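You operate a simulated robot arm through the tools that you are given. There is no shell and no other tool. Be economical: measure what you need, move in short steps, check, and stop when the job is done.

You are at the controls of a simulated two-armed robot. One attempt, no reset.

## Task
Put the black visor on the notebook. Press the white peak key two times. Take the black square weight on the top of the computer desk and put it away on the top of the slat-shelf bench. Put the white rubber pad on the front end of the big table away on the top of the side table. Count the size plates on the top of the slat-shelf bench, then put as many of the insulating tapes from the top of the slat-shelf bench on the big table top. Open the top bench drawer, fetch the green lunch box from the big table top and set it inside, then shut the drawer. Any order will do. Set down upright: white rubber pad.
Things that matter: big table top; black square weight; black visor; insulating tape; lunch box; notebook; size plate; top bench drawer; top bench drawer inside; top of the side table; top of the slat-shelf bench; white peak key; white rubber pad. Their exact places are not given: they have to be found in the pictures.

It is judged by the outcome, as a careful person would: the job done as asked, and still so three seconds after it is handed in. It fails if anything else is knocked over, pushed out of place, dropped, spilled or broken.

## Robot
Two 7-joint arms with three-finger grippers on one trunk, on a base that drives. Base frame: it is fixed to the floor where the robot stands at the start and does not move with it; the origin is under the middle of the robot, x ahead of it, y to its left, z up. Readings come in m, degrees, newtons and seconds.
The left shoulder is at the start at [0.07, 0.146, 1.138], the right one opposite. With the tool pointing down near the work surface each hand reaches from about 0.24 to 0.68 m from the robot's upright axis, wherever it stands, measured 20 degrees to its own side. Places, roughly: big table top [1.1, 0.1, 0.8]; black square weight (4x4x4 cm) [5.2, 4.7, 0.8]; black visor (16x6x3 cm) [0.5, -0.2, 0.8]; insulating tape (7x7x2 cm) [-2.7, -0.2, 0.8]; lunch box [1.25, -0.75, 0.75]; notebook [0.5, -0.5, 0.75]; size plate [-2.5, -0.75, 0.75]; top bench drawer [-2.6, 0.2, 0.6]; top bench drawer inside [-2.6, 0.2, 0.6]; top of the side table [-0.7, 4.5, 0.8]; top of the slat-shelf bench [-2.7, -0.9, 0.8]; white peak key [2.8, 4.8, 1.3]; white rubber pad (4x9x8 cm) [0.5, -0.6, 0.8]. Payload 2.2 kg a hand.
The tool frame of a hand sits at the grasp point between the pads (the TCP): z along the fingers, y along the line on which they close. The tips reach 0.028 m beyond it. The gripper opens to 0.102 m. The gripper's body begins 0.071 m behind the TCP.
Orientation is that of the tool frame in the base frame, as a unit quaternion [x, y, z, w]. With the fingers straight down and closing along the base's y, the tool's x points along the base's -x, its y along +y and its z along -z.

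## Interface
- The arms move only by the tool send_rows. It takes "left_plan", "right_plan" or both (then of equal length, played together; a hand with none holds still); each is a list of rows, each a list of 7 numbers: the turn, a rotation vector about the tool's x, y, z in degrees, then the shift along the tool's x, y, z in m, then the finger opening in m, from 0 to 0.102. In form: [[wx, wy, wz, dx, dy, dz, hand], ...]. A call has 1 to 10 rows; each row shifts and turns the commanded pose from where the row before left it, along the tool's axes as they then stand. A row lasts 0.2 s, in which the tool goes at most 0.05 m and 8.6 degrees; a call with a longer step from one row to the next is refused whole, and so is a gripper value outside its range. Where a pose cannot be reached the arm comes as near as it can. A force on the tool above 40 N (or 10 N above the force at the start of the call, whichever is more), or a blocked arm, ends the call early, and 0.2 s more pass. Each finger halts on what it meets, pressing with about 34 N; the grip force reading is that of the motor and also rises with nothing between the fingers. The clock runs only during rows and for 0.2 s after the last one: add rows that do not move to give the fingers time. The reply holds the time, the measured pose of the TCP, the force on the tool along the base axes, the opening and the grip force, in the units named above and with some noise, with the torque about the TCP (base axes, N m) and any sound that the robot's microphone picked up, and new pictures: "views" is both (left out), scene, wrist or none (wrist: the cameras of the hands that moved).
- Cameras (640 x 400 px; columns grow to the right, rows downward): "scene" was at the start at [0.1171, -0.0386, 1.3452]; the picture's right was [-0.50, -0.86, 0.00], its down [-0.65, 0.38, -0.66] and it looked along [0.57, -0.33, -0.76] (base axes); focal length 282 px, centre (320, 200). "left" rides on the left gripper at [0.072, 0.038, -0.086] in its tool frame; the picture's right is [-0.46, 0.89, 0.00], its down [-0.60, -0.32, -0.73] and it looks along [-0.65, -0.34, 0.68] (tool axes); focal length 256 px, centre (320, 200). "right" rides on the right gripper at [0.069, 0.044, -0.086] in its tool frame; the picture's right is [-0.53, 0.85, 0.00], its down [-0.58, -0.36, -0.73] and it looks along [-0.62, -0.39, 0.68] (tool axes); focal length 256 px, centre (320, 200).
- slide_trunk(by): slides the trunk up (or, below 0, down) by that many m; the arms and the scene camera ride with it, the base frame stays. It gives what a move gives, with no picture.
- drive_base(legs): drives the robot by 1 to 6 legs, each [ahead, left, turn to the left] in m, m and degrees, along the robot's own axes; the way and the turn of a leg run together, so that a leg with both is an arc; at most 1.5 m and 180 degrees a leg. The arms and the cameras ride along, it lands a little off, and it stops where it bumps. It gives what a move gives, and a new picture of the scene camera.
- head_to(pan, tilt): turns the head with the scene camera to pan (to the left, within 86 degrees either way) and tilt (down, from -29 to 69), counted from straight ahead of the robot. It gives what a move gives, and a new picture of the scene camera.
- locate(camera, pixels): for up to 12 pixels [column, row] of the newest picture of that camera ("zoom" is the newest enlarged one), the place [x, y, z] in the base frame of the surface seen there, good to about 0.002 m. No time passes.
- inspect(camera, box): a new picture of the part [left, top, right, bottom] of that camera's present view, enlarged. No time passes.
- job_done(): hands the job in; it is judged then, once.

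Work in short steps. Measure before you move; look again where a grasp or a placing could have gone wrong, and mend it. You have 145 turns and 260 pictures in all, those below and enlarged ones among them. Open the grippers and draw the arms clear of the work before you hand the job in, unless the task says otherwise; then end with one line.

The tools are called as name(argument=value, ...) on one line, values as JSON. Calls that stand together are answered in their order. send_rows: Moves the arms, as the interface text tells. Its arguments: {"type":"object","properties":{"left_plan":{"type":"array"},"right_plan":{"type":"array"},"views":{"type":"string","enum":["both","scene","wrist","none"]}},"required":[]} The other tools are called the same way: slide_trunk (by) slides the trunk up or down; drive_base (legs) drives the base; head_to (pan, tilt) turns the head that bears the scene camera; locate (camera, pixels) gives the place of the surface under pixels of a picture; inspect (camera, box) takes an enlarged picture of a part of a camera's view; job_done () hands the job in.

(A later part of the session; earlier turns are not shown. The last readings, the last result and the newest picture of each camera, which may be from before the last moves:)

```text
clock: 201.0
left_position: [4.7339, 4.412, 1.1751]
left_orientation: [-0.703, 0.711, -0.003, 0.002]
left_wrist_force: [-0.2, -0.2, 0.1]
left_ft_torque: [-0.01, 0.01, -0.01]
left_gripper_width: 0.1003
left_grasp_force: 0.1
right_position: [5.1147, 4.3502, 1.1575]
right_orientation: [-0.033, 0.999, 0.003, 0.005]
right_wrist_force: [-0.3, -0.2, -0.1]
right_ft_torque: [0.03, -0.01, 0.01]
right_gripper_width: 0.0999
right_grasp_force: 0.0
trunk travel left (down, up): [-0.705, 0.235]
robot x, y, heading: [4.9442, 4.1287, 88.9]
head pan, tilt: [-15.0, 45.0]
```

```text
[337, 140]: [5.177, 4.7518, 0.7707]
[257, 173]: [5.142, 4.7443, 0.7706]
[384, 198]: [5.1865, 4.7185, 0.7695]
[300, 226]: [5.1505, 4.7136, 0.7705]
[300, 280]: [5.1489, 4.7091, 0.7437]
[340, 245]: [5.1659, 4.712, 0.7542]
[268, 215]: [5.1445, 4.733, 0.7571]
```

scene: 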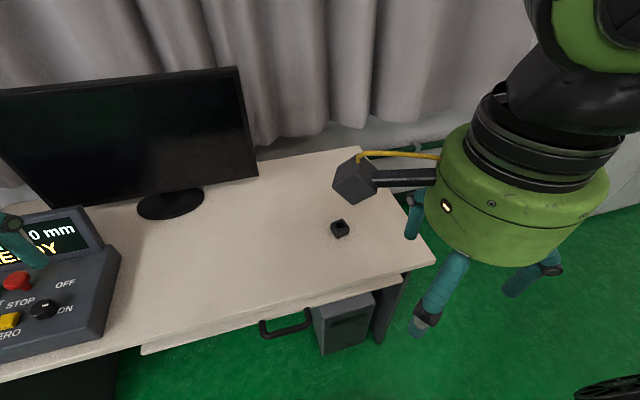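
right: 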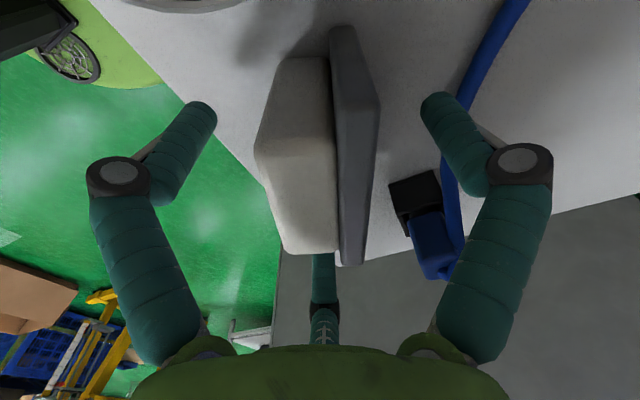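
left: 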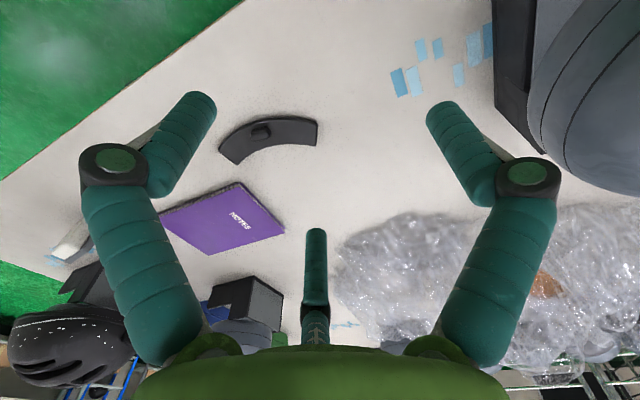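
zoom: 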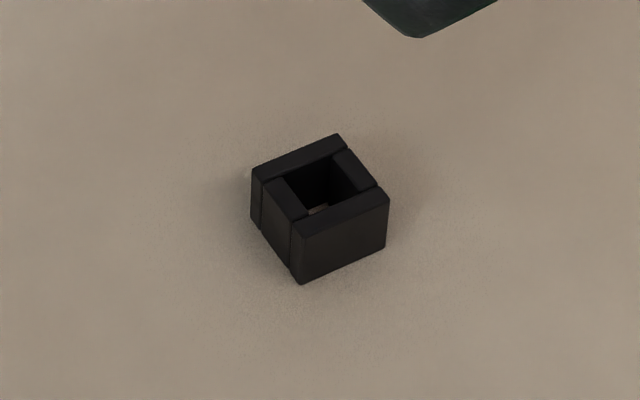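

The weight's top is z 0.7705, centre (5.164,4.732), desk at 0.7395. I'll advance 0.1 m, lower the trunk 0.2 m.

drive_base(legs=[[0.1, 0, 0.5]])

slide_trunk(by=-0.2)

```text
clock: 202.2
left_position: [4.7355, 4.5059, 1.1746]
left_orientation: [-0.706, 0.708, -0.002, 0.003]
left_wrist_force: [0.0, -0.8, 0.3]
left_ft_torque: [-0.01, 0.0, 0.06]
left_gripper_width: 0.0999
left_grasp_force: 0.0
right_position: [5.1135, 4.4489, 1.1571]
right_orientation: [-0.038, 0.999, 0.004, 0.004]
right_wrist_force: [-0.7, 0.6, 0.2]
right_ft_torque: [0.0, 0.03, -0.03]
right_gripper_width: 0.0999
right_grasp_force: 0.0
trunk travel left (down, up): [-0.705, 0.235]
robot x, y, heading: [4.944, 4.227, 88.9]
head pan, tilt: [-15.0, 45.0]
```

scene: 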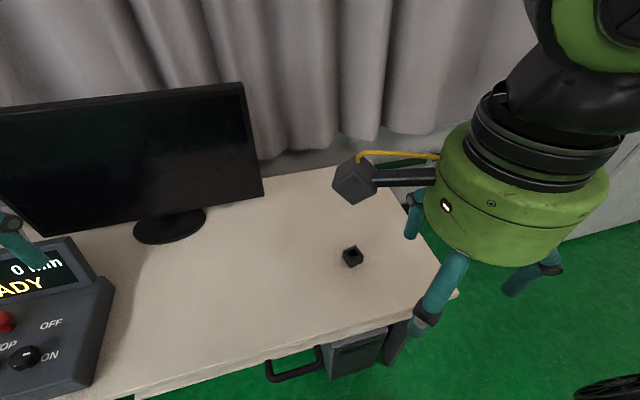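

```text
clock: 204.3
left_position: [4.7335, 4.5089, 0.9762]
left_orientation: [0.707, -0.707, 0.003, -0.002]
left_wrist_force: [0.0, -0.6, -0.5]
left_ft_torque: [0.01, 0.0, 0.01]
left_gripper_width: 0.0998
left_grasp_force: 0.1
right_position: [5.1139, 4.451, 0.9568]
right_orientation: [-0.039, 0.999, 0.003, 0.004]
right_wrist_force: [-0.1, -0.2, 0.0]
right_ft_torque: [0.0, 0.0, 0.01]
right_gripper_width: 0.0999
right_grasp_force: 0.1
trunk travel left (down, up): [-0.505, 0.435]
robot x, y, heading: [4.9384, 4.226, 89.1]
head pan, tilt: [-15.0, 45.0]
```

Moving the right hand over the weight and down to z≈0.86.

send_rows(right_plan=[[0, 0, 0, -0.0103, 0.0395, 0, 0.1], [0, 0, 0, -0.0103, 0.0395, 0, 0.1], [0, 0, 0, -0.0103, 0.0395, 0, 0.1], [0, 0, 0, -0.0103, 0.0395, 0, 0.1], [0, 0, 0, -0.0103, 0.0395, 0, 0.1], [0, 0, 0, -0.0103, 0.0395, 0, 0.1], [0, 0, 0, -0.0103, 0.0395, 0, 0.1], [0, 0, -4, 0, 0, 0.045, 0.1], [0, 0, 0, 0, 0, 0.045, 0.1], [0, 0, 0, 0, 0, 0, 0.1]], views="wrist")

```text
clock: 206.5
left_position: [4.7354, 4.5085, 0.9761]
left_orientation: [-0.706, 0.708, -0.003, 0.002]
left_wrist_force: [-0.1, -0.1, 0.5]
left_ft_torque: [0.01, 0.0, -0.03]
left_gripper_width: 0.1001
left_grasp_force: 0.1
right_position: [5.1669, 4.7337, 0.8701]
right_orientation: [-0.072, 0.997, 0.003, 0.004]
right_wrist_force: [0.2, -0.1, 0.5]
right_ft_torque: [0.0, -0.02, 0.0]
right_gripper_width: 0.1
right_grasp_force: 0.1
trunk travel left (down, up): [-0.505, 0.435]
robot x, y, heading: [4.9443, 4.2299, 89.2]
head pan, tilt: [-15.0, 45.0]
```

right: 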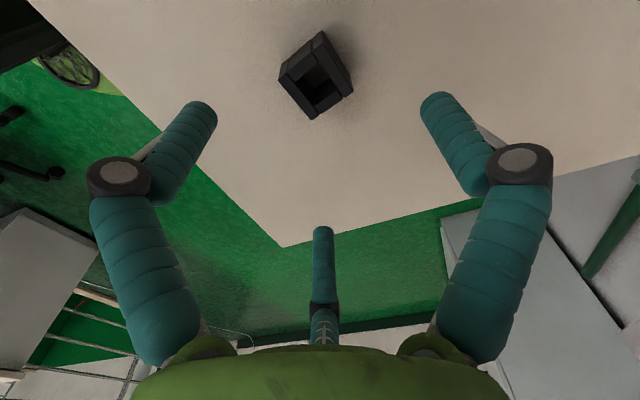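

The weight is centred where expected. Descending to z≈0.772 and closing.

send_rows(right_plan=[[0, 0, 0, 0, 0, 0.04, 0.1], [0, 0, 0, 0, 0, 0.04, 0.1], [0, 0, 0, 0, 0, 0.018, 0.085], [0, 0, 0, 0, 0, 0, 0.07], [0, 0, 0, 0, 0, 0, 0.055], [0, 0, 0, 0, 0, 0, 0.04], [0, 0, 0, 0, 0, 0, 0.025], [0, 0, 0, 0, 0, 0, 0.025]], views="wrist")

```text
clock: 208.3
left_position: [4.7345, 4.5088, 0.9744]
left_orientation: [-0.707, 0.708, -0.003, 0.002]
left_wrist_force: [-0.1, -0.4, 0.3]
left_ft_torque: [0.05, -0.01, 0.0]
left_gripper_width: 0.1
left_grasp_force: 0.1
right_position: [5.1661, 4.7338, 0.7734]
right_orientation: [-0.073, 0.997, 0.004, 0.005]
right_wrist_force: [-0.9, -1.1, -1.3]
right_ft_torque: [-0.03, 0.0, 0.0]
right_gripper_width: 0.0477
right_grasp_force: 16.6
trunk travel left (down, up): [-0.505, 0.435]
robot x, y, heading: [4.9464, 4.2286, 89.2]
head pan, tilt: [-15.0, 45.0]
```

right: 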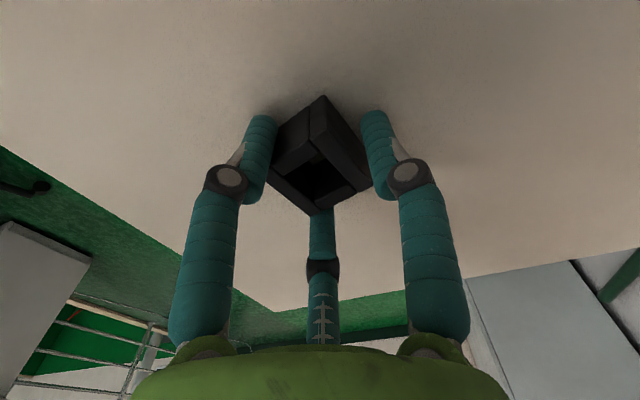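

Gripping at width 0.048. I'll let the grip build, then lift and check.

send_rows(right_plan=[[0, 0, 0, 0, 0, 0, 0.02], [0, 0, 0, 0, 0, 0, 0.02], [0, 0, 0, 0, 0, -0.03, 0.02], [0, 0, 0, 0, 0, -0.045, 0.02], [0, 0, 0, 0, 0, -0.045, 0.02], [0, 0, 0, 0, 0, -0.045, 0.02], [0, 0, 0, 0, -0.04, -0.02, 0.02], [0, 0, 0, 0, -0.045, 0, 0.02], [0, 0, 0, 0, -0.045, 0, 0.02], [0, 0, 0, 0, -0.045, 0, 0.02]], views="wrist")

```text
clock: 210.5
left_position: [4.7339, 4.5075, 0.975]
left_orientation: [-0.706, 0.708, -0.002, 0.002]
left_wrist_force: [0.0, 0.8, 0.1]
left_ft_torque: [0.05, -0.01, -0.02]
left_gripper_width: 0.1001
left_grasp_force: 0.0
right_position: [5.1907, 4.5579, 0.9518]
right_orientation: [-0.072, 0.997, 0.003, 0.004]
right_wrist_force: [0.3, 0.0, -2.9]
right_ft_torque: [0.03, -0.03, 0.0]
right_gripper_width: 0.0477
right_grasp_force: 20.4
trunk travel left (down, up): [-0.505, 0.435]
robot x, y, heading: [4.9449, 4.227, 89.6]
head pan, tilt: [-15.0, 45.0]
```

right: 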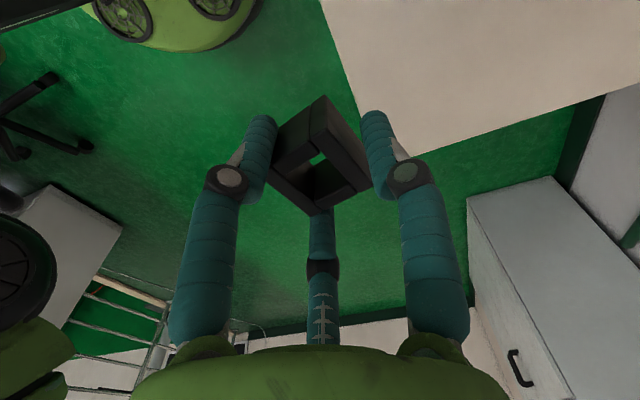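

The weight is held. Pulling both hands in and heading back west: first to about (2.75,3.6) facing north.

send_rows(left_plan=[[0, 0, 0, 0.02, 0, 0, 0.1], [0, 0, 0, 0.02, 0, 0, 0.1], [0, 0, 0, 0, 0, 0, 0.1]], right_plan=[[0, 0, 0, 0.02, -0.03, 0, 0.02], [0, 0, 0, 0.02, -0.03, 0, 0.02], [0, 0, 0, 0.02, -0.03, 0, 0.02]], views="none")

drive_base(legs=[[-0.27, 0, 0.4], [0, 1.3, 0], [0, 0.88, 0], [-0.35, 0, 0]])

```text
clock: 211.3
left_position: [4.734, 4.4676, 0.9773]
left_orientation: [-0.706, 0.708, -0.003, 0.002]
left_wrist_force: [0.0, -0.4, 0.7]
left_ft_torque: [0.02, -0.05, 0.0]
left_gripper_width: 0.0999
left_grasp_force: 0.1
right_position: [5.1438, 4.46, 0.954]
right_orientation: [-0.071, 0.997, 0.003, 0.005]
right_wrist_force: [-1.4, -0.4, -2.4]
right_ft_torque: [0.07, 0.0, 0.02]
right_gripper_width: 0.0476
right_grasp_force: 21.3
trunk travel left (down, up): [-0.505, 0.435]
robot x, y, heading: [4.9464, 4.2296, 89.1]
head pan, tilt: [-15.0, 45.0]
```

```text
clock: 223.5
left_position: [2.5598, 4.2376, 0.9825]
left_orientation: [-0.7, 0.714, 0.001, -0.006]
left_wrist_force: [-0.1, -0.1, -0.3]
left_ft_torque: [0.03, -0.01, 0.0]
left_gripper_width: 0.0999
left_grasp_force: 0.0
right_position: [2.9671, 4.2242, 0.9506]
right_orientation: [-0.067, 0.998, 0.004, -0.004]
right_wrist_force: [-0.3, -0.3, -3.1]
right_ft_torque: [0.02, -0.01, 0.02]
right_gripper_width: 0.0475
right_grasp_force: 20.5
trunk travel left (down, up): [-0.505, 0.435]
robot x, y, heading: [2.7529, 3.9951, 88.5]
head pan, tilt: [-15.0, 45.0]
stopped in leg 3: the robot was blocked; the commanded pose is now the measured one
```

scene: 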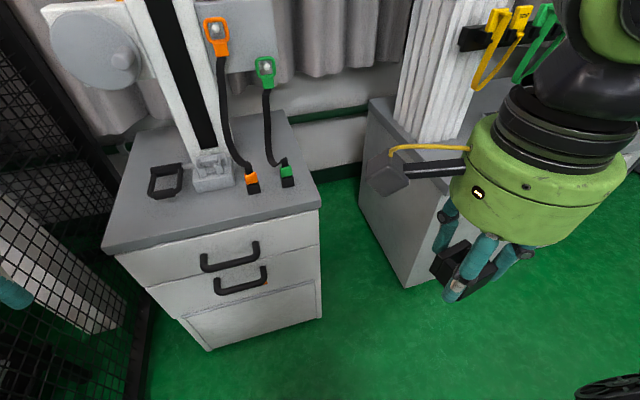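

Blocked just at the end: the left elbow touched the cage's end. Moving right 0.1 m, then back to y≈3.6, and checking left.

drive_base(legs=[[0, -0.12, 1.2], [-0.41, 0, 0]])

head_to(pan=70, tilt=25)

```text
clock: 226.9
left_position: [2.656, 3.8392, 0.9761]
left_orientation: [-0.704, 0.71, -0.006, 0.0]
left_wrist_force: [-0.3, -0.2, -0.8]
left_ft_torque: [0.0, 0.01, 0.01]
left_gripper_width: 0.0997
left_grasp_force: 0.0
right_position: [3.0639, 3.8284, 0.954]
right_orientation: [-0.07, 0.998, 0.003, 0.004]
right_wrist_force: [0.2, -0.6, -2.4]
right_ft_torque: [0.04, -0.02, 0.04]
right_gripper_width: 0.0476
right_grasp_force: 20.4
trunk travel left (down, up): [-0.505, 0.435]
robot x, y, heading: [2.8679, 3.5968, 88.9]
head pan, tilt: [-15.0, 45.0]
```

scene: 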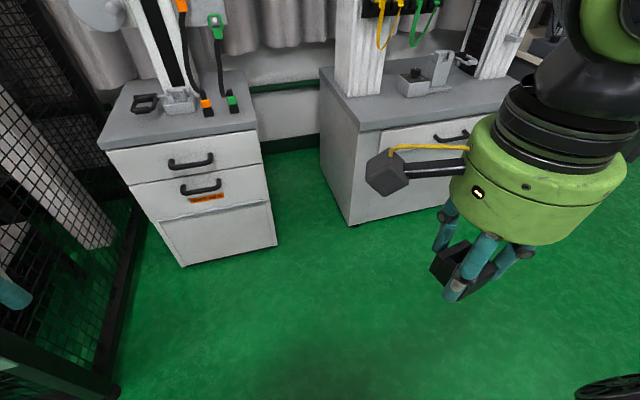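

```text
clock: 228.4
left_position: [2.6549, 3.8389, 0.9761]
left_orientation: [-0.703, 0.711, -0.006, -0.001]
left_wrist_force: [-0.2, -0.9, -0.7]
left_ft_torque: [0.02, -0.01, -0.01]
left_gripper_width: 0.1001
left_grasp_force: 0.0
right_position: [3.0633, 3.8272, 0.9528]
right_orientation: [-0.069, 0.998, 0.003, 0.004]
right_wrist_force: [1.1, 0.2, -2.7]
right_ft_torque: [-0.01, -0.02, 0.02]
right_gripper_width: 0.0474
right_grasp_force: 20.2
trunk travel left (down, up): [-0.505, 0.435]
robot x, y, heading: [2.8649, 3.5954, 89.0]
head pan, tilt: [70.0, 25.0]
```

scene: 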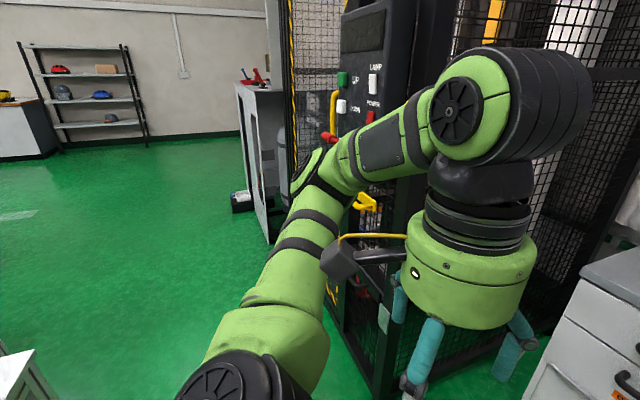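

locate(camera="scene", pixels=[[320, 150], [345, 165], [440, 120], [500, 100], [325, 137], [310, 215], [505, 300], [10, 360], [345, 120]])

```text
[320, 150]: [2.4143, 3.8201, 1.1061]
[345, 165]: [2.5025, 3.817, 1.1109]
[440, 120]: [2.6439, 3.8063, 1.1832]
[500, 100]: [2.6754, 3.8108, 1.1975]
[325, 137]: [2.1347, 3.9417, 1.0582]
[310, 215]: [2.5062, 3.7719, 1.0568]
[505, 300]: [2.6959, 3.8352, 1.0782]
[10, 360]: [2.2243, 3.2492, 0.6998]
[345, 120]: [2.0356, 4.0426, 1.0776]
```

The elbow and handle would be at the same height, so I'll raise the trunk 0.2 m to pass above the handle, then slip left.

slide_trunk(by=0.2)

drive_base(legs=[[-0.02, 0, 1.0], [0, 1.5, 0]])

```text
clock: 230.6
left_position: [2.6555, 3.8393, 1.1775]
left_orientation: [-0.704, 0.71, -0.005, 0.0]
left_wrist_force: [0.6, 0.6, -0.4]
left_ft_torque: [-0.01, 0.01, 0.02]
left_gripper_width: 0.0997
left_grasp_force: 0.0
right_position: [3.0631, 3.828, 1.1533]
right_orientation: [-0.07, 0.998, 0.002, 0.004]
right_wrist_force: [-0.6, 0.8, -2.8]
right_ft_torque: [0.0, 0.0, -0.02]
right_gripper_width: 0.0472
right_grasp_force: 20.9
trunk travel left (down, up): [-0.705, 0.235]
robot x, y, heading: [2.8627, 3.5965, 89.1]
head pan, tilt: [70.0, 25.0]
```

```text
clock: 238.3
left_position: [1.1833, 3.7892, 1.1756]
left_orientation: [0.72, -0.694, 0.006, 0.001]
left_wrist_force: [-0.4, 0.6, 0.4]
left_ft_torque: [0.0, 0.0, 0.0]
left_gripper_width: 0.0999
left_grasp_force: 0.1
right_position: [1.5925, 3.7972, 1.154]
right_orientation: [-0.093, 0.996, 0.002, 0.004]
right_wrist_force: [0.0, 1.1, -3.4]
right_ft_torque: [-0.02, -0.01, 0.01]
right_gripper_width: 0.0474
right_grasp_force: 20.1
trunk travel left (down, up): [-0.705, 0.235]
robot x, y, heading: [1.4036, 3.5559, 91.6]
head pan, tilt: [70.0, 25.0]
```

scene: 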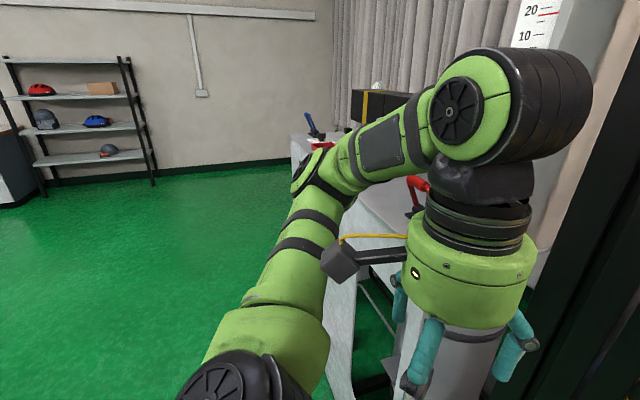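

Through the gap. Now driving west and then south toward the bench, ending facing it (heading 180°) near (-1.1,0.2).

drive_base(legs=[[-0.4, 0, -1.6], [0, 1.5, 0], [0, 1.0, 0], [0, 0, 90], [0, 1.5, 0], [0, 1.4, 0]])

head_to(pan=15, tilt=22)

```text
clock: 269.9
left_position: [-1.3272, 0.017, 1.1772]
left_orientation: [1.0, -0.001, 0.005, -0.004]
left_wrist_force: [0.0, 0.2, 0.5]
left_ft_torque: [-0.01, -0.01, -0.01]
left_gripper_width: 0.0999
left_grasp_force: 0.0
right_position: [-1.3187, 0.4254, 1.1539]
right_orientation: [0.758, -0.652, -0.004, 0.0]
right_wrist_force: [0.3, 0.8, -2.5]
right_ft_torque: [0.02, 0.0, -0.01]
right_gripper_width: 0.0473
right_grasp_force: 20.4
trunk travel left (down, up): [-0.705, 0.235]
robot x, y, heading: [-1.0852, 0.2266, 179.6]
head pan, tilt: [70.0, 25.0]
```

scene: 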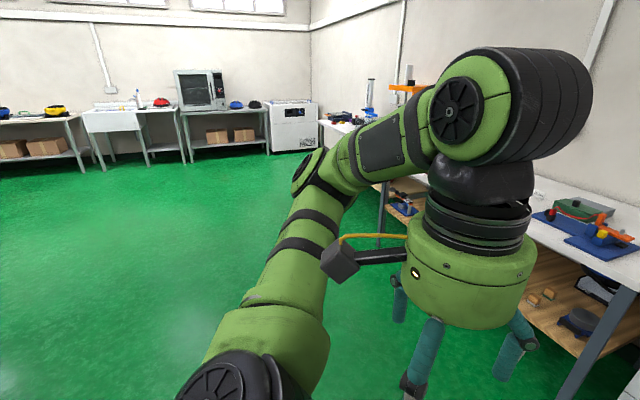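

```text
clock: 271.1
left_position: [-1.3265, 0.0165, 1.1761]
left_orientation: [1.0, 0.0, 0.004, -0.003]
left_wrist_force: [0.3, -0.3, 0.0]
left_ft_torque: [0.03, 0.0, 0.04]
left_gripper_width: 0.0998
left_grasp_force: 0.0
right_position: [-1.3196, 0.4242, 1.1526]
right_orientation: [0.758, -0.652, -0.005, -0.001]
right_wrist_force: [0.3, -0.2, -2.7]
right_ft_torque: [0.02, 0.01, 0.01]
right_gripper_width: 0.0472
right_grasp_force: 20.6
trunk travel left (down, up): [-0.705, 0.235]
robot x, y, heading: [-1.0834, 0.2286, 179.5]
head pan, tilt: [15.0, 22.0]
```

scene: 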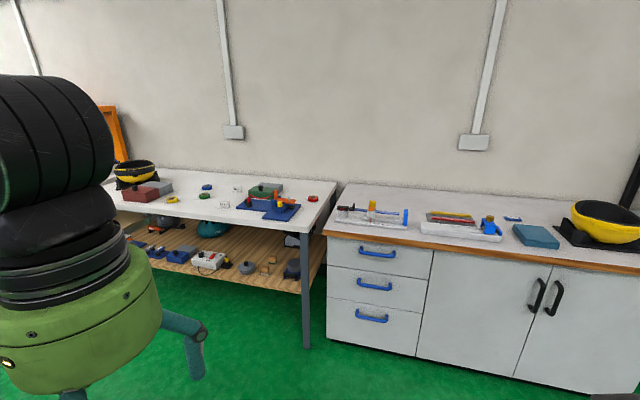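

The slat-shelf bench is at the left of the view and the drawer unit at right. Zooming in on the bench top.

inspect(camera="scene", box=[110, 150, 340, 250])

inspect(camera="scene", box=[310, 180, 450, 350])

locate(camera="scene", pixels=[[335, 183], [322, 222], [312, 197], [206, 186], [170, 198], [375, 252], [357, 251], [393, 254], [372, 286], [343, 235], [432, 250]])

```text
2.78 times, centred on (225, 200) of scene
```

zoom: 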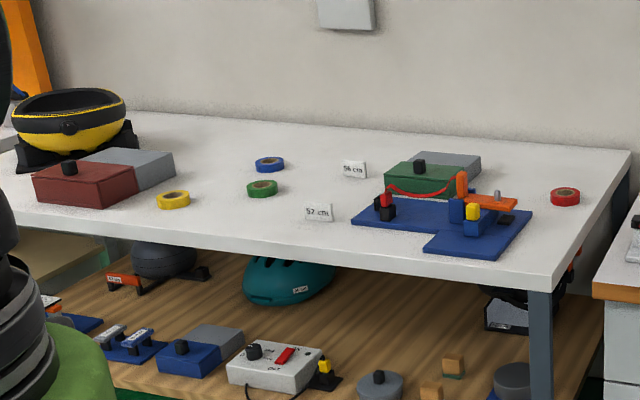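

```text
2.35 times, centred on (380, 265) of scene
```

zoom: 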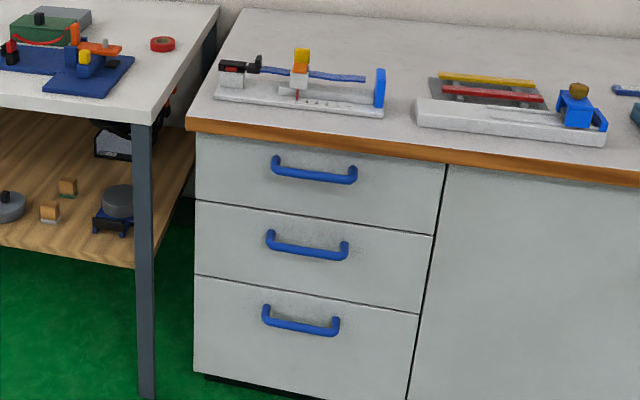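

```text
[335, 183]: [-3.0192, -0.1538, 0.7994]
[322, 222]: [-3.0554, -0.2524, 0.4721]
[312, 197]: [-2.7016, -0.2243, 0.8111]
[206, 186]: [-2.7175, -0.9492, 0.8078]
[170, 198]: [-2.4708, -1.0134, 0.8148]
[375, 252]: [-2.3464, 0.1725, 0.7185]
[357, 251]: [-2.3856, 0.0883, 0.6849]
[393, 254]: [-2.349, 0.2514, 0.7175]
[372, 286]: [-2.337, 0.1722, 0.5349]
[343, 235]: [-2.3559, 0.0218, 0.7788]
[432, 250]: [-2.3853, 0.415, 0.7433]
```

I see two size plates ("56 cm", "52 cm") so far, and four tapes (blue, green, yellow, red). I'll go closer in front of the bench and view the whole top.

drive_base(legs=[[0.5, 1.0, 0.4]])

head_to(pan=0, tilt=32)

```text
clock: 276.8
left_position: [-1.7784, -1.0109, 1.1769]
left_orientation: [1.0, 0.027, 0.003, -0.004]
left_wrist_force: [0.4, 0.4, 0.3]
left_ft_torque: [-0.02, -0.01, -0.02]
left_gripper_width: 0.0997
left_grasp_force: 0.0
right_position: [-1.7932, -0.6034, 1.1544]
right_orientation: [0.775, -0.632, -0.005, 0.0]
right_wrist_force: [0.0, 0.4, -3.0]
right_ft_torque: [0.01, -0.03, 0.03]
right_gripper_width: 0.0471
right_grasp_force: 20.2
trunk travel left (down, up): [-0.705, 0.235]
robot x, y, heading: [-1.5453, -0.7899, -177.6]
head pan, tilt: [15.0, 22.0]
```

scene: 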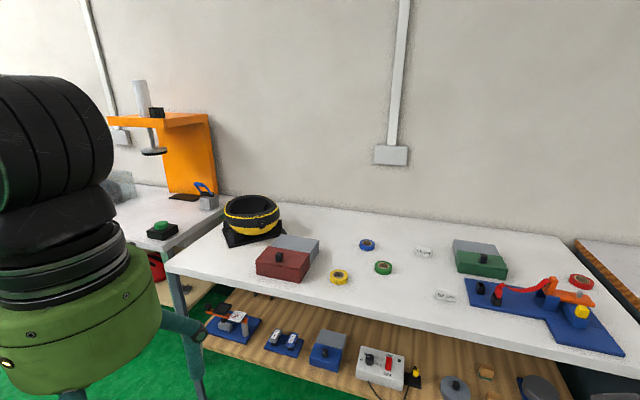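

```text
clock: 277.6
left_position: [-1.7772, -1.0118, 1.1759]
left_orientation: [1.0, 0.026, 0.004, -0.003]
left_wrist_force: [-0.6, -0.6, -0.3]
left_ft_torque: [0.03, 0.0, -0.01]
left_gripper_width: 0.1002
left_grasp_force: 0.0
right_position: [-1.793, -0.6045, 1.1534]
right_orientation: [0.774, -0.633, -0.004, -0.001]
right_wrist_force: [-0.4, 0.2, -2.2]
right_ft_torque: [0.05, -0.01, -0.03]
right_gripper_width: 0.0471
right_grasp_force: 20.5
trunk travel left (down, up): [-0.705, 0.235]
robot x, y, heading: [-1.5477, -0.7899, -177.2]
head pan, tilt: [0.0, 32.0]
```

scene: 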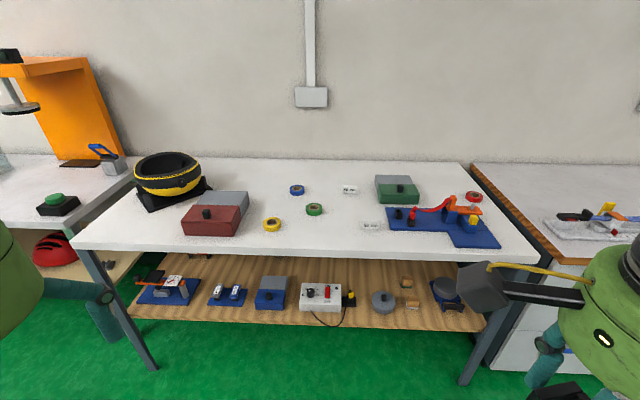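

inspect(camera="scene", box=[230, 150, 520, 260])

inspect(camera="scene", box=[70, 140, 300, 260])

locate(camera="scene", pixels=[[297, 190], [314, 209], [271, 225], [473, 196], [349, 190], [370, 226], [340, 215], [75, 248], [540, 262], [465, 165], [150, 165], [330, 240]])

```text
2.21 times, centred on (375, 205) of scene
```

zoom: 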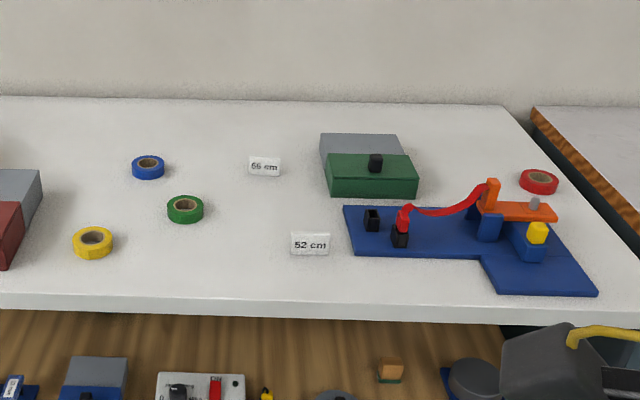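

```text
2.78 times, centred on (185, 200) of scene
```

zoom: 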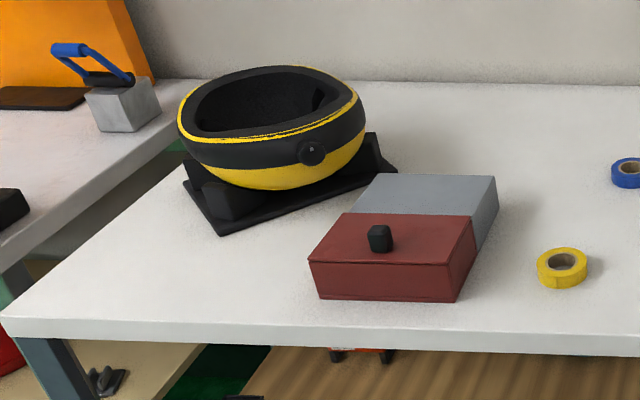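

```text
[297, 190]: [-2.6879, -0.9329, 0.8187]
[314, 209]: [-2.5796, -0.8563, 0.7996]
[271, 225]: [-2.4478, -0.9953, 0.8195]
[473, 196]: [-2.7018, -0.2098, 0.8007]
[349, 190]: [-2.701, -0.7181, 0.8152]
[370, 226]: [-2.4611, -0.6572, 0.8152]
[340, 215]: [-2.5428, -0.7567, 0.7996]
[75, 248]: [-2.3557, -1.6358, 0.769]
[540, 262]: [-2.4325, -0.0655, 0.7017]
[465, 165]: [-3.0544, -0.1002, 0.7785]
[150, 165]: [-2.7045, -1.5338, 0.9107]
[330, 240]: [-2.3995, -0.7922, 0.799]
```

Two size plates visible; I'll check for hidden ones from closer. I'll drive up to the bench at about (-2.02,-0.86).

drive_base(legs=[[0.47, 0.05, -2.6]])

slide_trunk(by=-0.17)

head_to(pan=0, tilt=42)

```text
clock: 280.4
left_position: [-2.2576, -1.0648, 1.1769]
left_orientation: [1.0, 0.007, 0.003, -0.004]
left_wrist_force: [-0.6, 0.3, -0.1]
left_ft_torque: [-0.01, 0.03, 0.0]
left_gripper_width: 0.0999
left_grasp_force: 0.0
right_position: [-2.2566, -0.6563, 1.1532]
right_orientation: [0.763, -0.647, -0.005, -0.001]
right_wrist_force: [1.0, 0.4, -2.1]
right_ft_torque: [0.01, 0.03, 0.0]
right_gripper_width: 0.0472
right_grasp_force: 20.8
trunk travel left (down, up): [-0.705, 0.235]
robot x, y, heading: [-2.0222, -0.8506, -179.9]
head pan, tilt: [0.0, 32.0]
```

scene: 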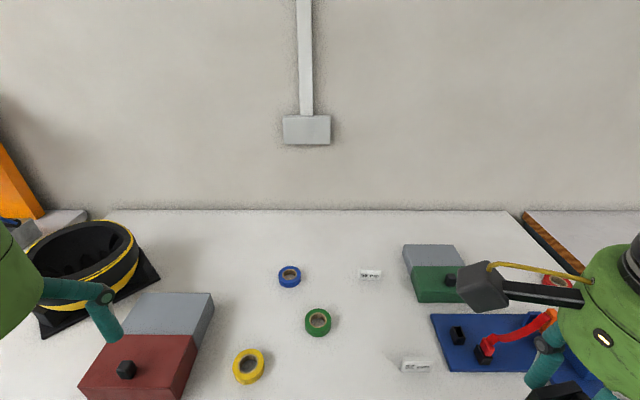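

```text
clock: 282.4
left_position: [-2.2582, -1.063, 1.0058]
left_orientation: [1.0, 0.007, 0.003, -0.003]
left_wrist_force: [-0.3, -0.3, 0.1]
left_ft_torque: [-0.01, 0.03, 0.02]
left_gripper_width: 0.1
left_grasp_force: 0.0
right_position: [-2.2572, -0.6558, 0.9846]
right_orientation: [0.762, -0.647, -0.004, -0.002]
right_wrist_force: [-0.3, 0.7, -3.0]
right_ft_torque: [-0.01, -0.01, 0.01]
right_gripper_width: 0.0473
right_grasp_force: 19.8
trunk travel left (down, up): [-0.535, 0.405]
robot x, y, heading: [-2.0209, -0.8498, -179.8]
head pan, tilt: [0.0, 32.0]
```

```text
clock: 283.1
left_position: [-2.258, -1.0642, 1.0056]
left_orientation: [1.0, 0.007, 0.004, -0.004]
left_wrist_force: [0.9, -0.4, 0.0]
left_ft_torque: [-0.03, -0.01, 0.01]
left_gripper_width: 0.1
left_grasp_force: 0.1
right_position: [-2.2572, -0.6546, 0.9828]
right_orientation: [0.763, -0.647, -0.004, -0.001]
right_wrist_force: [0.6, -0.1, -2.9]
right_ft_torque: [0.02, 0.0, 0.01]
right_gripper_width: 0.0474
right_grasp_force: 20.3
trunk travel left (down, up): [-0.535, 0.405]
robot x, y, heading: [-2.0203, -0.8457, -179.3]
head pan, tilt: [0.0, 42.0]
```

scene: 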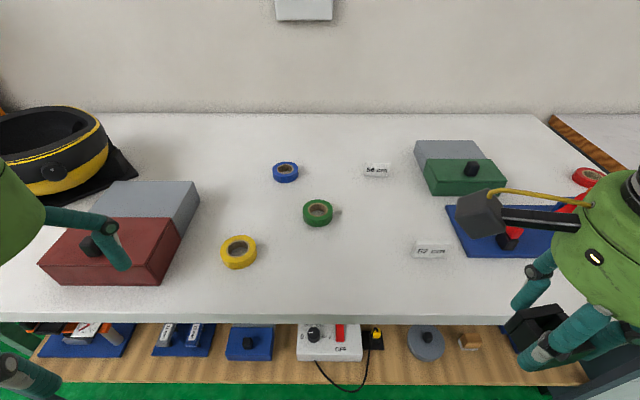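

Only two plates are visible from this height as well. Placing the weight at (-2.44,-0.80), between the yellow tape and the "52 cm" plate: moving over and down partway.

send_rows(right_plan=[[0, 0, 0, 0.0226, 0.0408, 0, 0.02], [0, 0, 0, 0.0226, 0.0408, 0, 0.02], [0, 0, 0, 0.0226, 0.0408, 0, 0.02], [0, 0, 0, 0.0226, 0.0408, 0, 0.02], [0, 0, 0, 0.0226, 0.0408, 0, 0.02], [0, 0, 0, 0, 0, 0.045, 0.02], [0, 0, 0, 0, 0, 0.045, 0.02], [0, 0, 0, 0, 0, 0.03, 0.02]], views="both")

```text
clock: 284.9
left_position: [-2.2588, -1.0642, 1.007]
left_orientation: [1.0, 0.007, 0.004, -0.003]
left_wrist_force: [0.7, -0.2, 0.0]
left_ft_torque: [0.04, 0.01, 0.01]
left_gripper_width: 0.0999
left_grasp_force: 0.0
right_position: [-2.4042, -0.7578, 0.8633]
right_orientation: [0.763, -0.647, -0.005, -0.001]
right_wrist_force: [1.0, 0.9, -2.2]
right_ft_torque: [0.02, -0.04, 0.0]
right_gripper_width: 0.0472
right_grasp_force: 20.9
right hand out of reach, approached as far as the arm can: row 4, 5
trunk travel left (down, up): [-0.535, 0.405]
robot x, y, heading: [-2.0177, -0.85, -179.8]
head pan, tilt: [0.0, 42.0]
```

scene: 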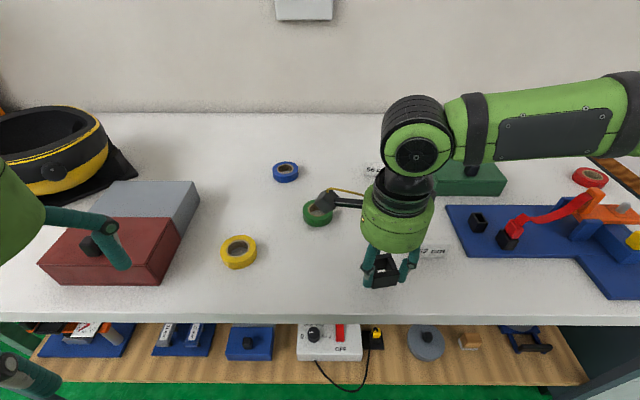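
right: 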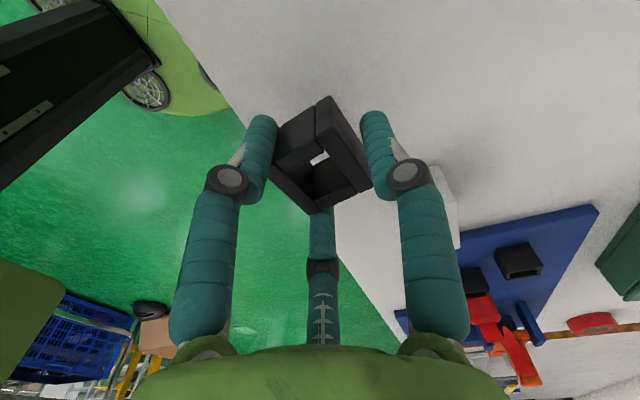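

The arm is at its inboard reach limit. I'll nudge the base 4 cm ahead and 3 cm left instead, then lower.

drive_base(legs=[[0.04, 0.03, 0]])

send_rows(right_plan=[[0, 0, 0, 0, 0, 0.018, 0.02], [0, 0, 0, 0, 0, 0.008, 0.02], [0, 0, 0, 0, 0, 0, 0.02]], views="scene")

```text
clock: 285.8
left_position: [-2.2973, -1.0938, 1.0064]
left_orientation: [1.0, 0.006, 0.003, -0.004]
left_wrist_force: [0.6, -0.3, 0.1]
left_ft_torque: [0.03, -0.03, -0.01]
left_gripper_width: 0.1001
left_grasp_force: 0.1
right_position: [-2.4428, -0.7871, 0.8637]
right_orientation: [0.763, -0.647, -0.005, -0.002]
right_wrist_force: [-0.5, 0.0, -2.9]
right_ft_torque: [-0.02, -0.04, 0.01]
right_gripper_width: 0.0469
right_grasp_force: 20.5
trunk travel left (down, up): [-0.535, 0.405]
robot x, y, heading: [-2.0615, -0.8768, -179.5]
head pan, tilt: [0.0, 42.0]
```

scene: 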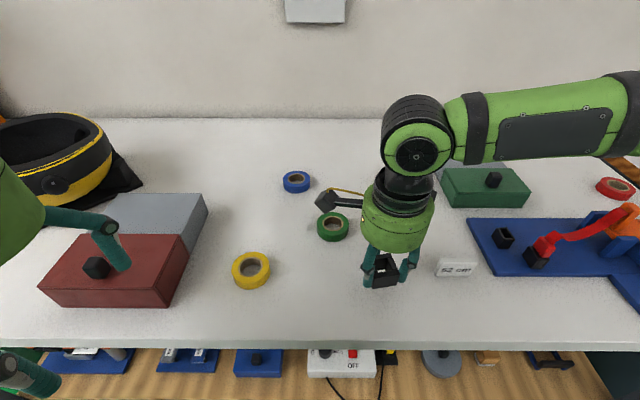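

```text
clock: 286.6
left_position: [-2.2962, -1.0936, 1.0065]
left_orientation: [1.0, 0.007, 0.003, -0.004]
left_wrist_force: [-0.4, -0.7, 0.4]
left_ft_torque: [-0.03, 0.03, 0.01]
left_gripper_width: 0.0999
left_grasp_force: 0.2
right_position: [-2.4421, -0.7862, 0.8348]
right_orientation: [0.763, -0.647, -0.004, -0.002]
right_wrist_force: [0.1, 0.1, -3.3]
right_ft_torque: [-0.01, 0.03, -0.02]
right_gripper_width: 0.0471
right_grasp_force: 20.3
trunk travel left (down, up): [-0.535, 0.405]
robot x, y, heading: [-2.0616, -0.8803, -179.4]
head pan, tilt: [0.0, 42.0]
```

scene: 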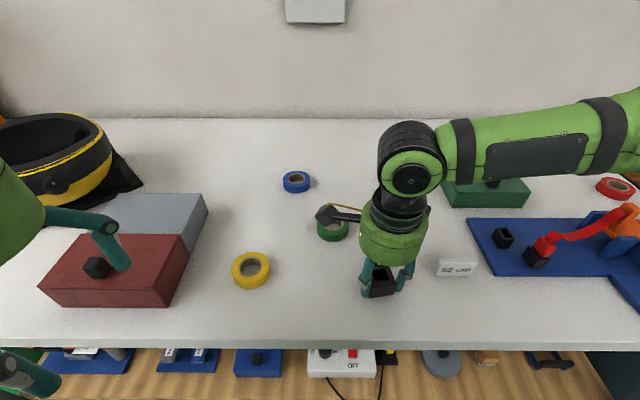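

At contact height. Opening to 0.075 and lifting straight up.

send_rows(right_plan=[[0, 0, 0, 0, 0, 0.0015, 0.02], [0, 0, 0, 0, 0, 0, 0.05], [0, 0, 0, 0, 0, 0, 0.065], [0, 0, 0, 0, 0, 0, 0.078], [0, 0, 0, 0, 0, 0, 0.078], [0, 0, 0, 0, 0, -0.04, 0.078], [0, 0, 0, 0, 0, -0.045, 0.1], [0, 0, 0, 0, 0, -0.045, 0.1]], views="both")

```text
clock: 288.4
left_position: [-2.2965, -1.0945, 1.0069]
left_orientation: [1.0, 0.006, 0.003, -0.004]
left_wrist_force: [-0.3, 0.7, -0.2]
left_ft_torque: [0.0, -0.02, 0.0]
left_gripper_width: 0.1001
left_grasp_force: 0.0
right_position: [-2.4431, -0.7857, 0.9687]
right_orientation: [0.763, -0.647, -0.005, -0.002]
right_wrist_force: [0.2, 0.1, 0.5]
right_ft_torque: [-0.01, 0.02, 0.01]
right_gripper_width: 0.1001
right_grasp_force: 0.0
trunk travel left (down, up): [-0.535, 0.405]
robot x, y, heading: [-2.0571, -0.8779, -179.7]
head pan, tilt: [0.0, 42.0]
```

scene: 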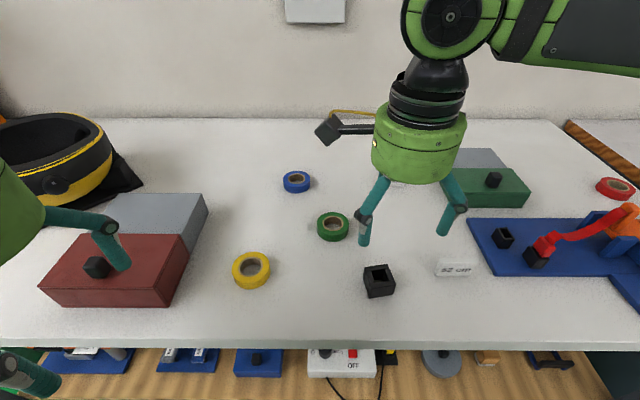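
right: 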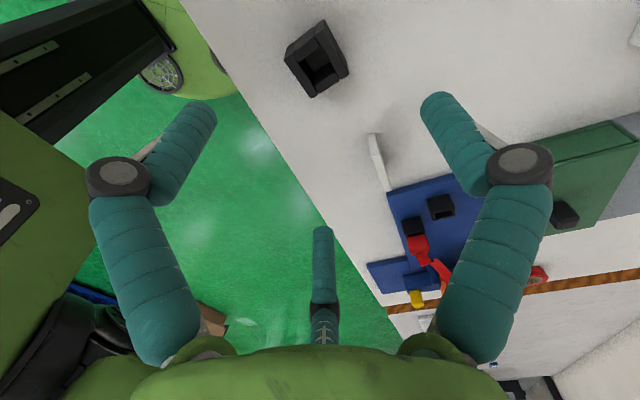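

The weight stands on the bench. Now measuring the yellow and green tapes for grasping.

locate(camera="scene", pixels=[[233, 268], [270, 268], [251, 254], [251, 284], [317, 226], [348, 224], [333, 213], [333, 238], [296, 181], [380, 282]])

inspect(camera="scene", box=[220, 160, 400, 300])

```text
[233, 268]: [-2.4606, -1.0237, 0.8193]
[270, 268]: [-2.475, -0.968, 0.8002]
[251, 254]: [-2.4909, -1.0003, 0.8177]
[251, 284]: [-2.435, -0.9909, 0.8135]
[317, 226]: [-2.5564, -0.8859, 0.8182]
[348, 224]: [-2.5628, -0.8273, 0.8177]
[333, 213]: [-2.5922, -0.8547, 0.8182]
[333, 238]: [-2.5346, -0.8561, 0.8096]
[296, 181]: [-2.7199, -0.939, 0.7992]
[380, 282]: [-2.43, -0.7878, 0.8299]
```

```text
2.86 times, centred on (310, 230) of scene
```

zoom: 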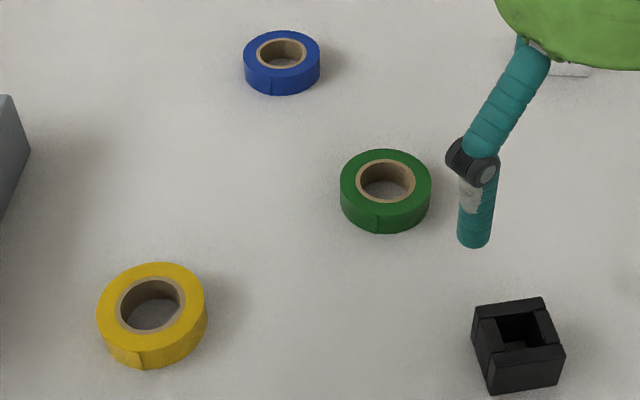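

Yellow tape centre ≈(-2.462,-0.995), green ≈(-2.563,-0.857). Moving the left hand over the yellow tape, and the right hand out of the way.

send_rows(left_plan=[[0, 0, 0, -0.041, -0.0254, 0, 0.1], [0, 0, 0, -0.041, -0.0254, 0, 0.1], [0, 0, 0, -0.041, -0.0254, 0, 0.1], [0, 0, 0, -0.041, -0.0254, 0, 0.1], [0, 0, 0, 0, 0, 0.045, 0.1], [0, 0, 0, 0, 0, 0.045, 0.1], [0, 0, 0, 0, 0, 0.02, 0.1]], right_plan=[[0, 0, 0, -0.03, -0.02, 0, 0.1], [0, 0, 0, -0.03, -0.02, 0, 0.1], [0, 0, 0, -0.03, -0.02, 0, 0.1], [0, 0, 0, -0.03, -0.02, 0, 0.1], [0, 0, 0, 0, 0, 0, 0.1], [0, 0, 0, 0, 0, 0, 0.1], [0, 0, 0, 0, 0, 0, 0.1]], views="both")

```text
clock: 290.0
left_position: [-2.4607, -0.9916, 0.8968]
left_orientation: [1.0, 0.007, 0.003, -0.003]
left_wrist_force: [-1.0, 0.2, -0.3]
left_ft_torque: [0.03, 0.04, 0.02]
left_gripper_width: 0.0999
left_grasp_force: 0.1
right_position: [-2.3833, -0.654, 0.9657]
right_orientation: [0.762, -0.647, -0.004, -0.002]
right_wrist_force: [0.2, -0.3, 0.3]
right_ft_torque: [-0.01, 0.0, 0.01]
right_gripper_width: 0.0998
right_grasp_force: 0.0
trunk travel left (down, up): [-0.535, 0.405]
robot x, y, heading: [-2.0575, -0.8829, -179.5]
head pan, tilt: [0.0, 42.0]
```

scene: 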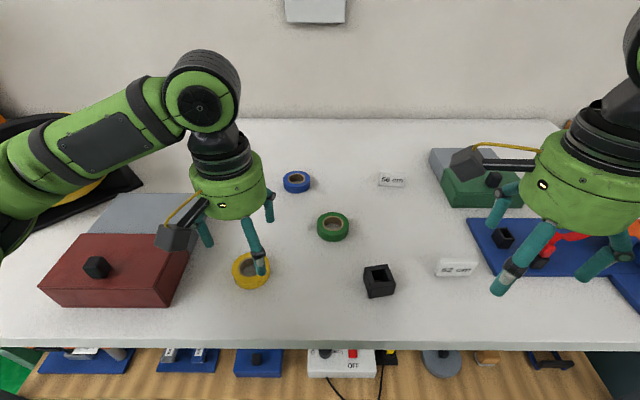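
right: 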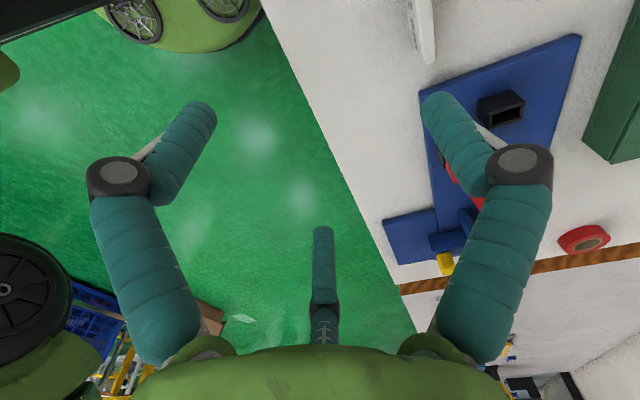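
left: 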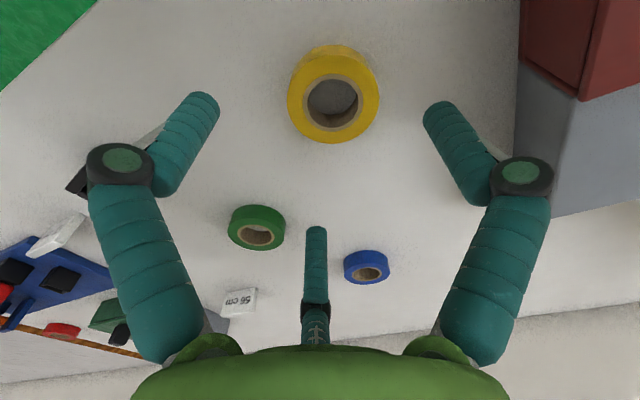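

The tape is about 8 mm off-centre toward picture right; correcting, descending to z≈0.831 and closing.

send_rows(left_plan=[[0, 0, 0, -0.004, 0.007, 0.03, 0.1], [0, 0, 0, 0, 0, 0.036, 0.1], [0, 0, 0, 0, 0, 0, 0.09], [0, 0, 0, 0, 0, 0, 0.075], [0, 0, 0, 0, 0, 0, 0.065], [0, 0, 0, 0, 0, 0, 0.055], [0, 0, 0, 0, 0, 0, 0.05], [0, 0, 0, 0, 0, 0, 0.05]], views="wrist")

```text
clock: 291.8
left_position: [-2.4669, -0.9994, 0.8329]
left_orientation: [1.0, 0.007, 0.004, -0.003]
left_wrist_force: [0.1, 0.6, 1.3]
left_ft_torque: [-0.01, 0.02, 0.01]
left_gripper_width: 0.0596
left_grasp_force: 34.0
right_position: [-2.3836, -0.6549, 0.966]
right_orientation: [0.763, -0.647, -0.004, -0.001]
right_wrist_force: [0.5, -1.1, -0.7]
right_ft_torque: [0.02, -0.02, 0.0]
right_gripper_width: 0.0999
right_grasp_force: 0.0
trunk travel left (down, up): [-0.535, 0.405]
robot x, y, heading: [-2.0572, -0.8798, -179.9]
head pan, tilt: [0.0, 42.0]
```

left: 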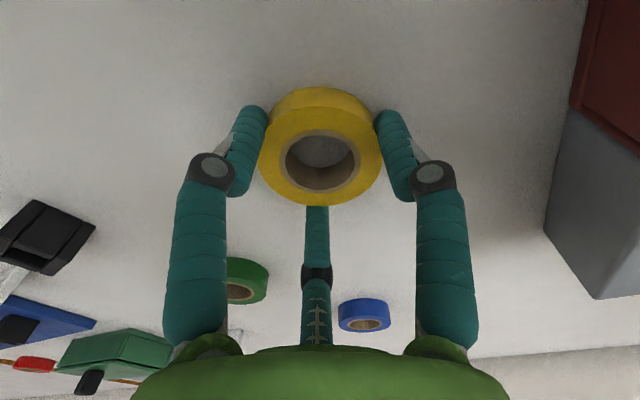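

Yellow tape is gripped. Lifting it back while turning the right hand back to its nominal yaw for easier reach.

send_rows(left_plan=[[0, 0, 0, 0, 0, -0.03, 0.05], [0, 0, 0, 0, 0, -0.045, 0.05], [0, 0, 0, 0, 0, -0.045, 0.05], [0, 0, 0, 0, 0, -0.045, 0.05], [0, 0, 0, 0.04, 0.02, 0, 0.05], [0, 0, 0, 0.04, 0.02, 0, 0.05], [0, 0, 0, 0.04, 0.02, 0, 0.05], [0, 0, 0, 0.04, 0.02, 0, 0.05], [0, 0, 0, 0, 0.02, 0, 0.05], [0, 0, 0, 0, 0.02, 0, 0.05]], right_plan=[[0, 0, -8.1, 0, 0, 0, 0.1], [0, 0, -8.1, 0, 0, 0, 0.1], [0, 0, -8.1, 0, 0, 0, 0.1], [0, 0, -8.1, 0, 0, 0, 0.1], [0, 0, -8.1, 0, 0, 0, 0.1], [0, 0, -8.1, 0, 0, 0, 0.1], [0, 0, -8.1, 0, 0, 0, 0.1], [0, 0, -8.1, 0, 0, 0, 0.1], [0, 0, -8.1, 0, 0, 0, 0.1], [0, 0, -8.1, 0, 0, 0, 0.1]], views="scene")

```text
clock: 294.0
left_position: [-2.3042, -1.1201, 0.997]
left_orientation: [1.0, 0.006, 0.003, -0.004]
left_wrist_force: [0.6, -0.2, -0.1]
left_ft_torque: [0.01, 0.04, 0.04]
left_gripper_width: 0.0592
left_grasp_force: 34.0
right_position: [-2.381, -0.6575, 0.9684]
right_orientation: [1.0, 0.006, -0.004, -0.005]
right_wrist_force: [0.8, -1.0, 1.0]
right_ft_torque: [0.0, 0.01, 0.01]
right_gripper_width: 0.1001
right_grasp_force: 0.2
trunk travel left (down, up): [-0.535, 0.405]
robot x, y, heading: [-2.0578, -0.8771, -179.5]
head pan, tilt: [0.0, 42.0]
```

scene: 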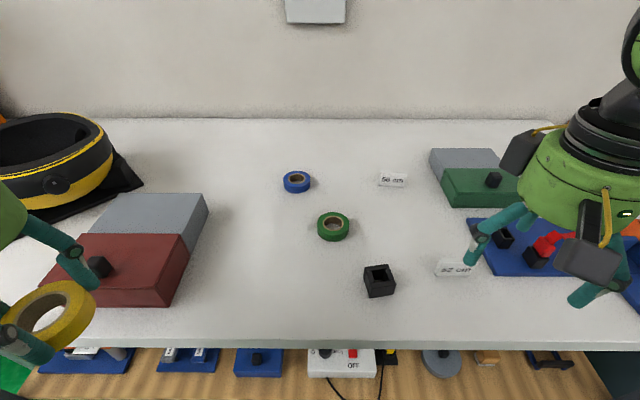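

Moving the right hand over the green tape and down to z≈0.90.

send_rows(right_plan=[[0, 0, 0, -0.0307, 0.0329, 0, 0.1], [0, 0, 0, -0.0307, 0.0329, 0, 0.1], [0, 0, 0, -0.0307, 0.0329, 0, 0.1], [0, 0, 0, -0.0307, 0.0329, 0, 0.1], [0, 0, 0, -0.0307, 0.0329, 0, 0.1], [0, 0, 0, -0.0307, 0.0329, 0, 0.1], [0, 0, 0, 0, 0, 0.035, 0.1], [0, 0, 0, 0, 0, 0.035, 0.1]], views="wrist")

```text
clock: 295.8
left_position: [-2.3054, -1.1191, 0.9956]
left_orientation: [1.0, 0.007, 0.003, -0.003]
left_wrist_force: [-0.3, 0.8, 0.0]
left_ft_torque: [0.0, 0.01, -0.01]
left_gripper_width: 0.0592
left_grasp_force: 34.2
right_position: [-2.5099, -0.7643, 0.8785]
right_orientation: [1.0, 0.004, -0.003, -0.004]
right_wrist_force: [-0.3, -0.2, 0.4]
right_ft_torque: [-0.01, 0.03, 0.02]
right_gripper_width: 0.0999
right_grasp_force: 0.0
right hand out of reach, approached as far as the arm can: row 4, 5, 6
trunk travel left (down, up): [-0.535, 0.405]
robot x, y, heading: [-2.058, -0.8777, -180.0]
head pan, tilt: [0.0, 42.0]
```

right: 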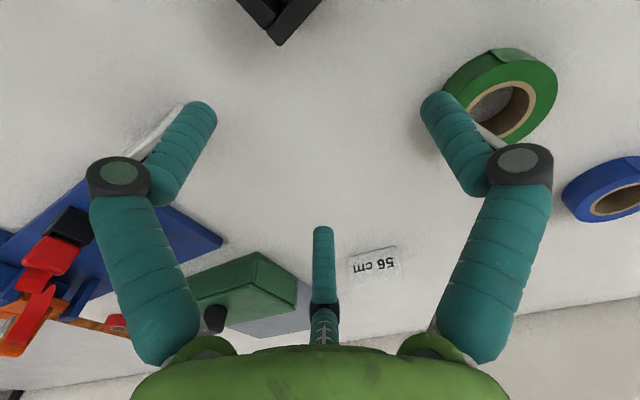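

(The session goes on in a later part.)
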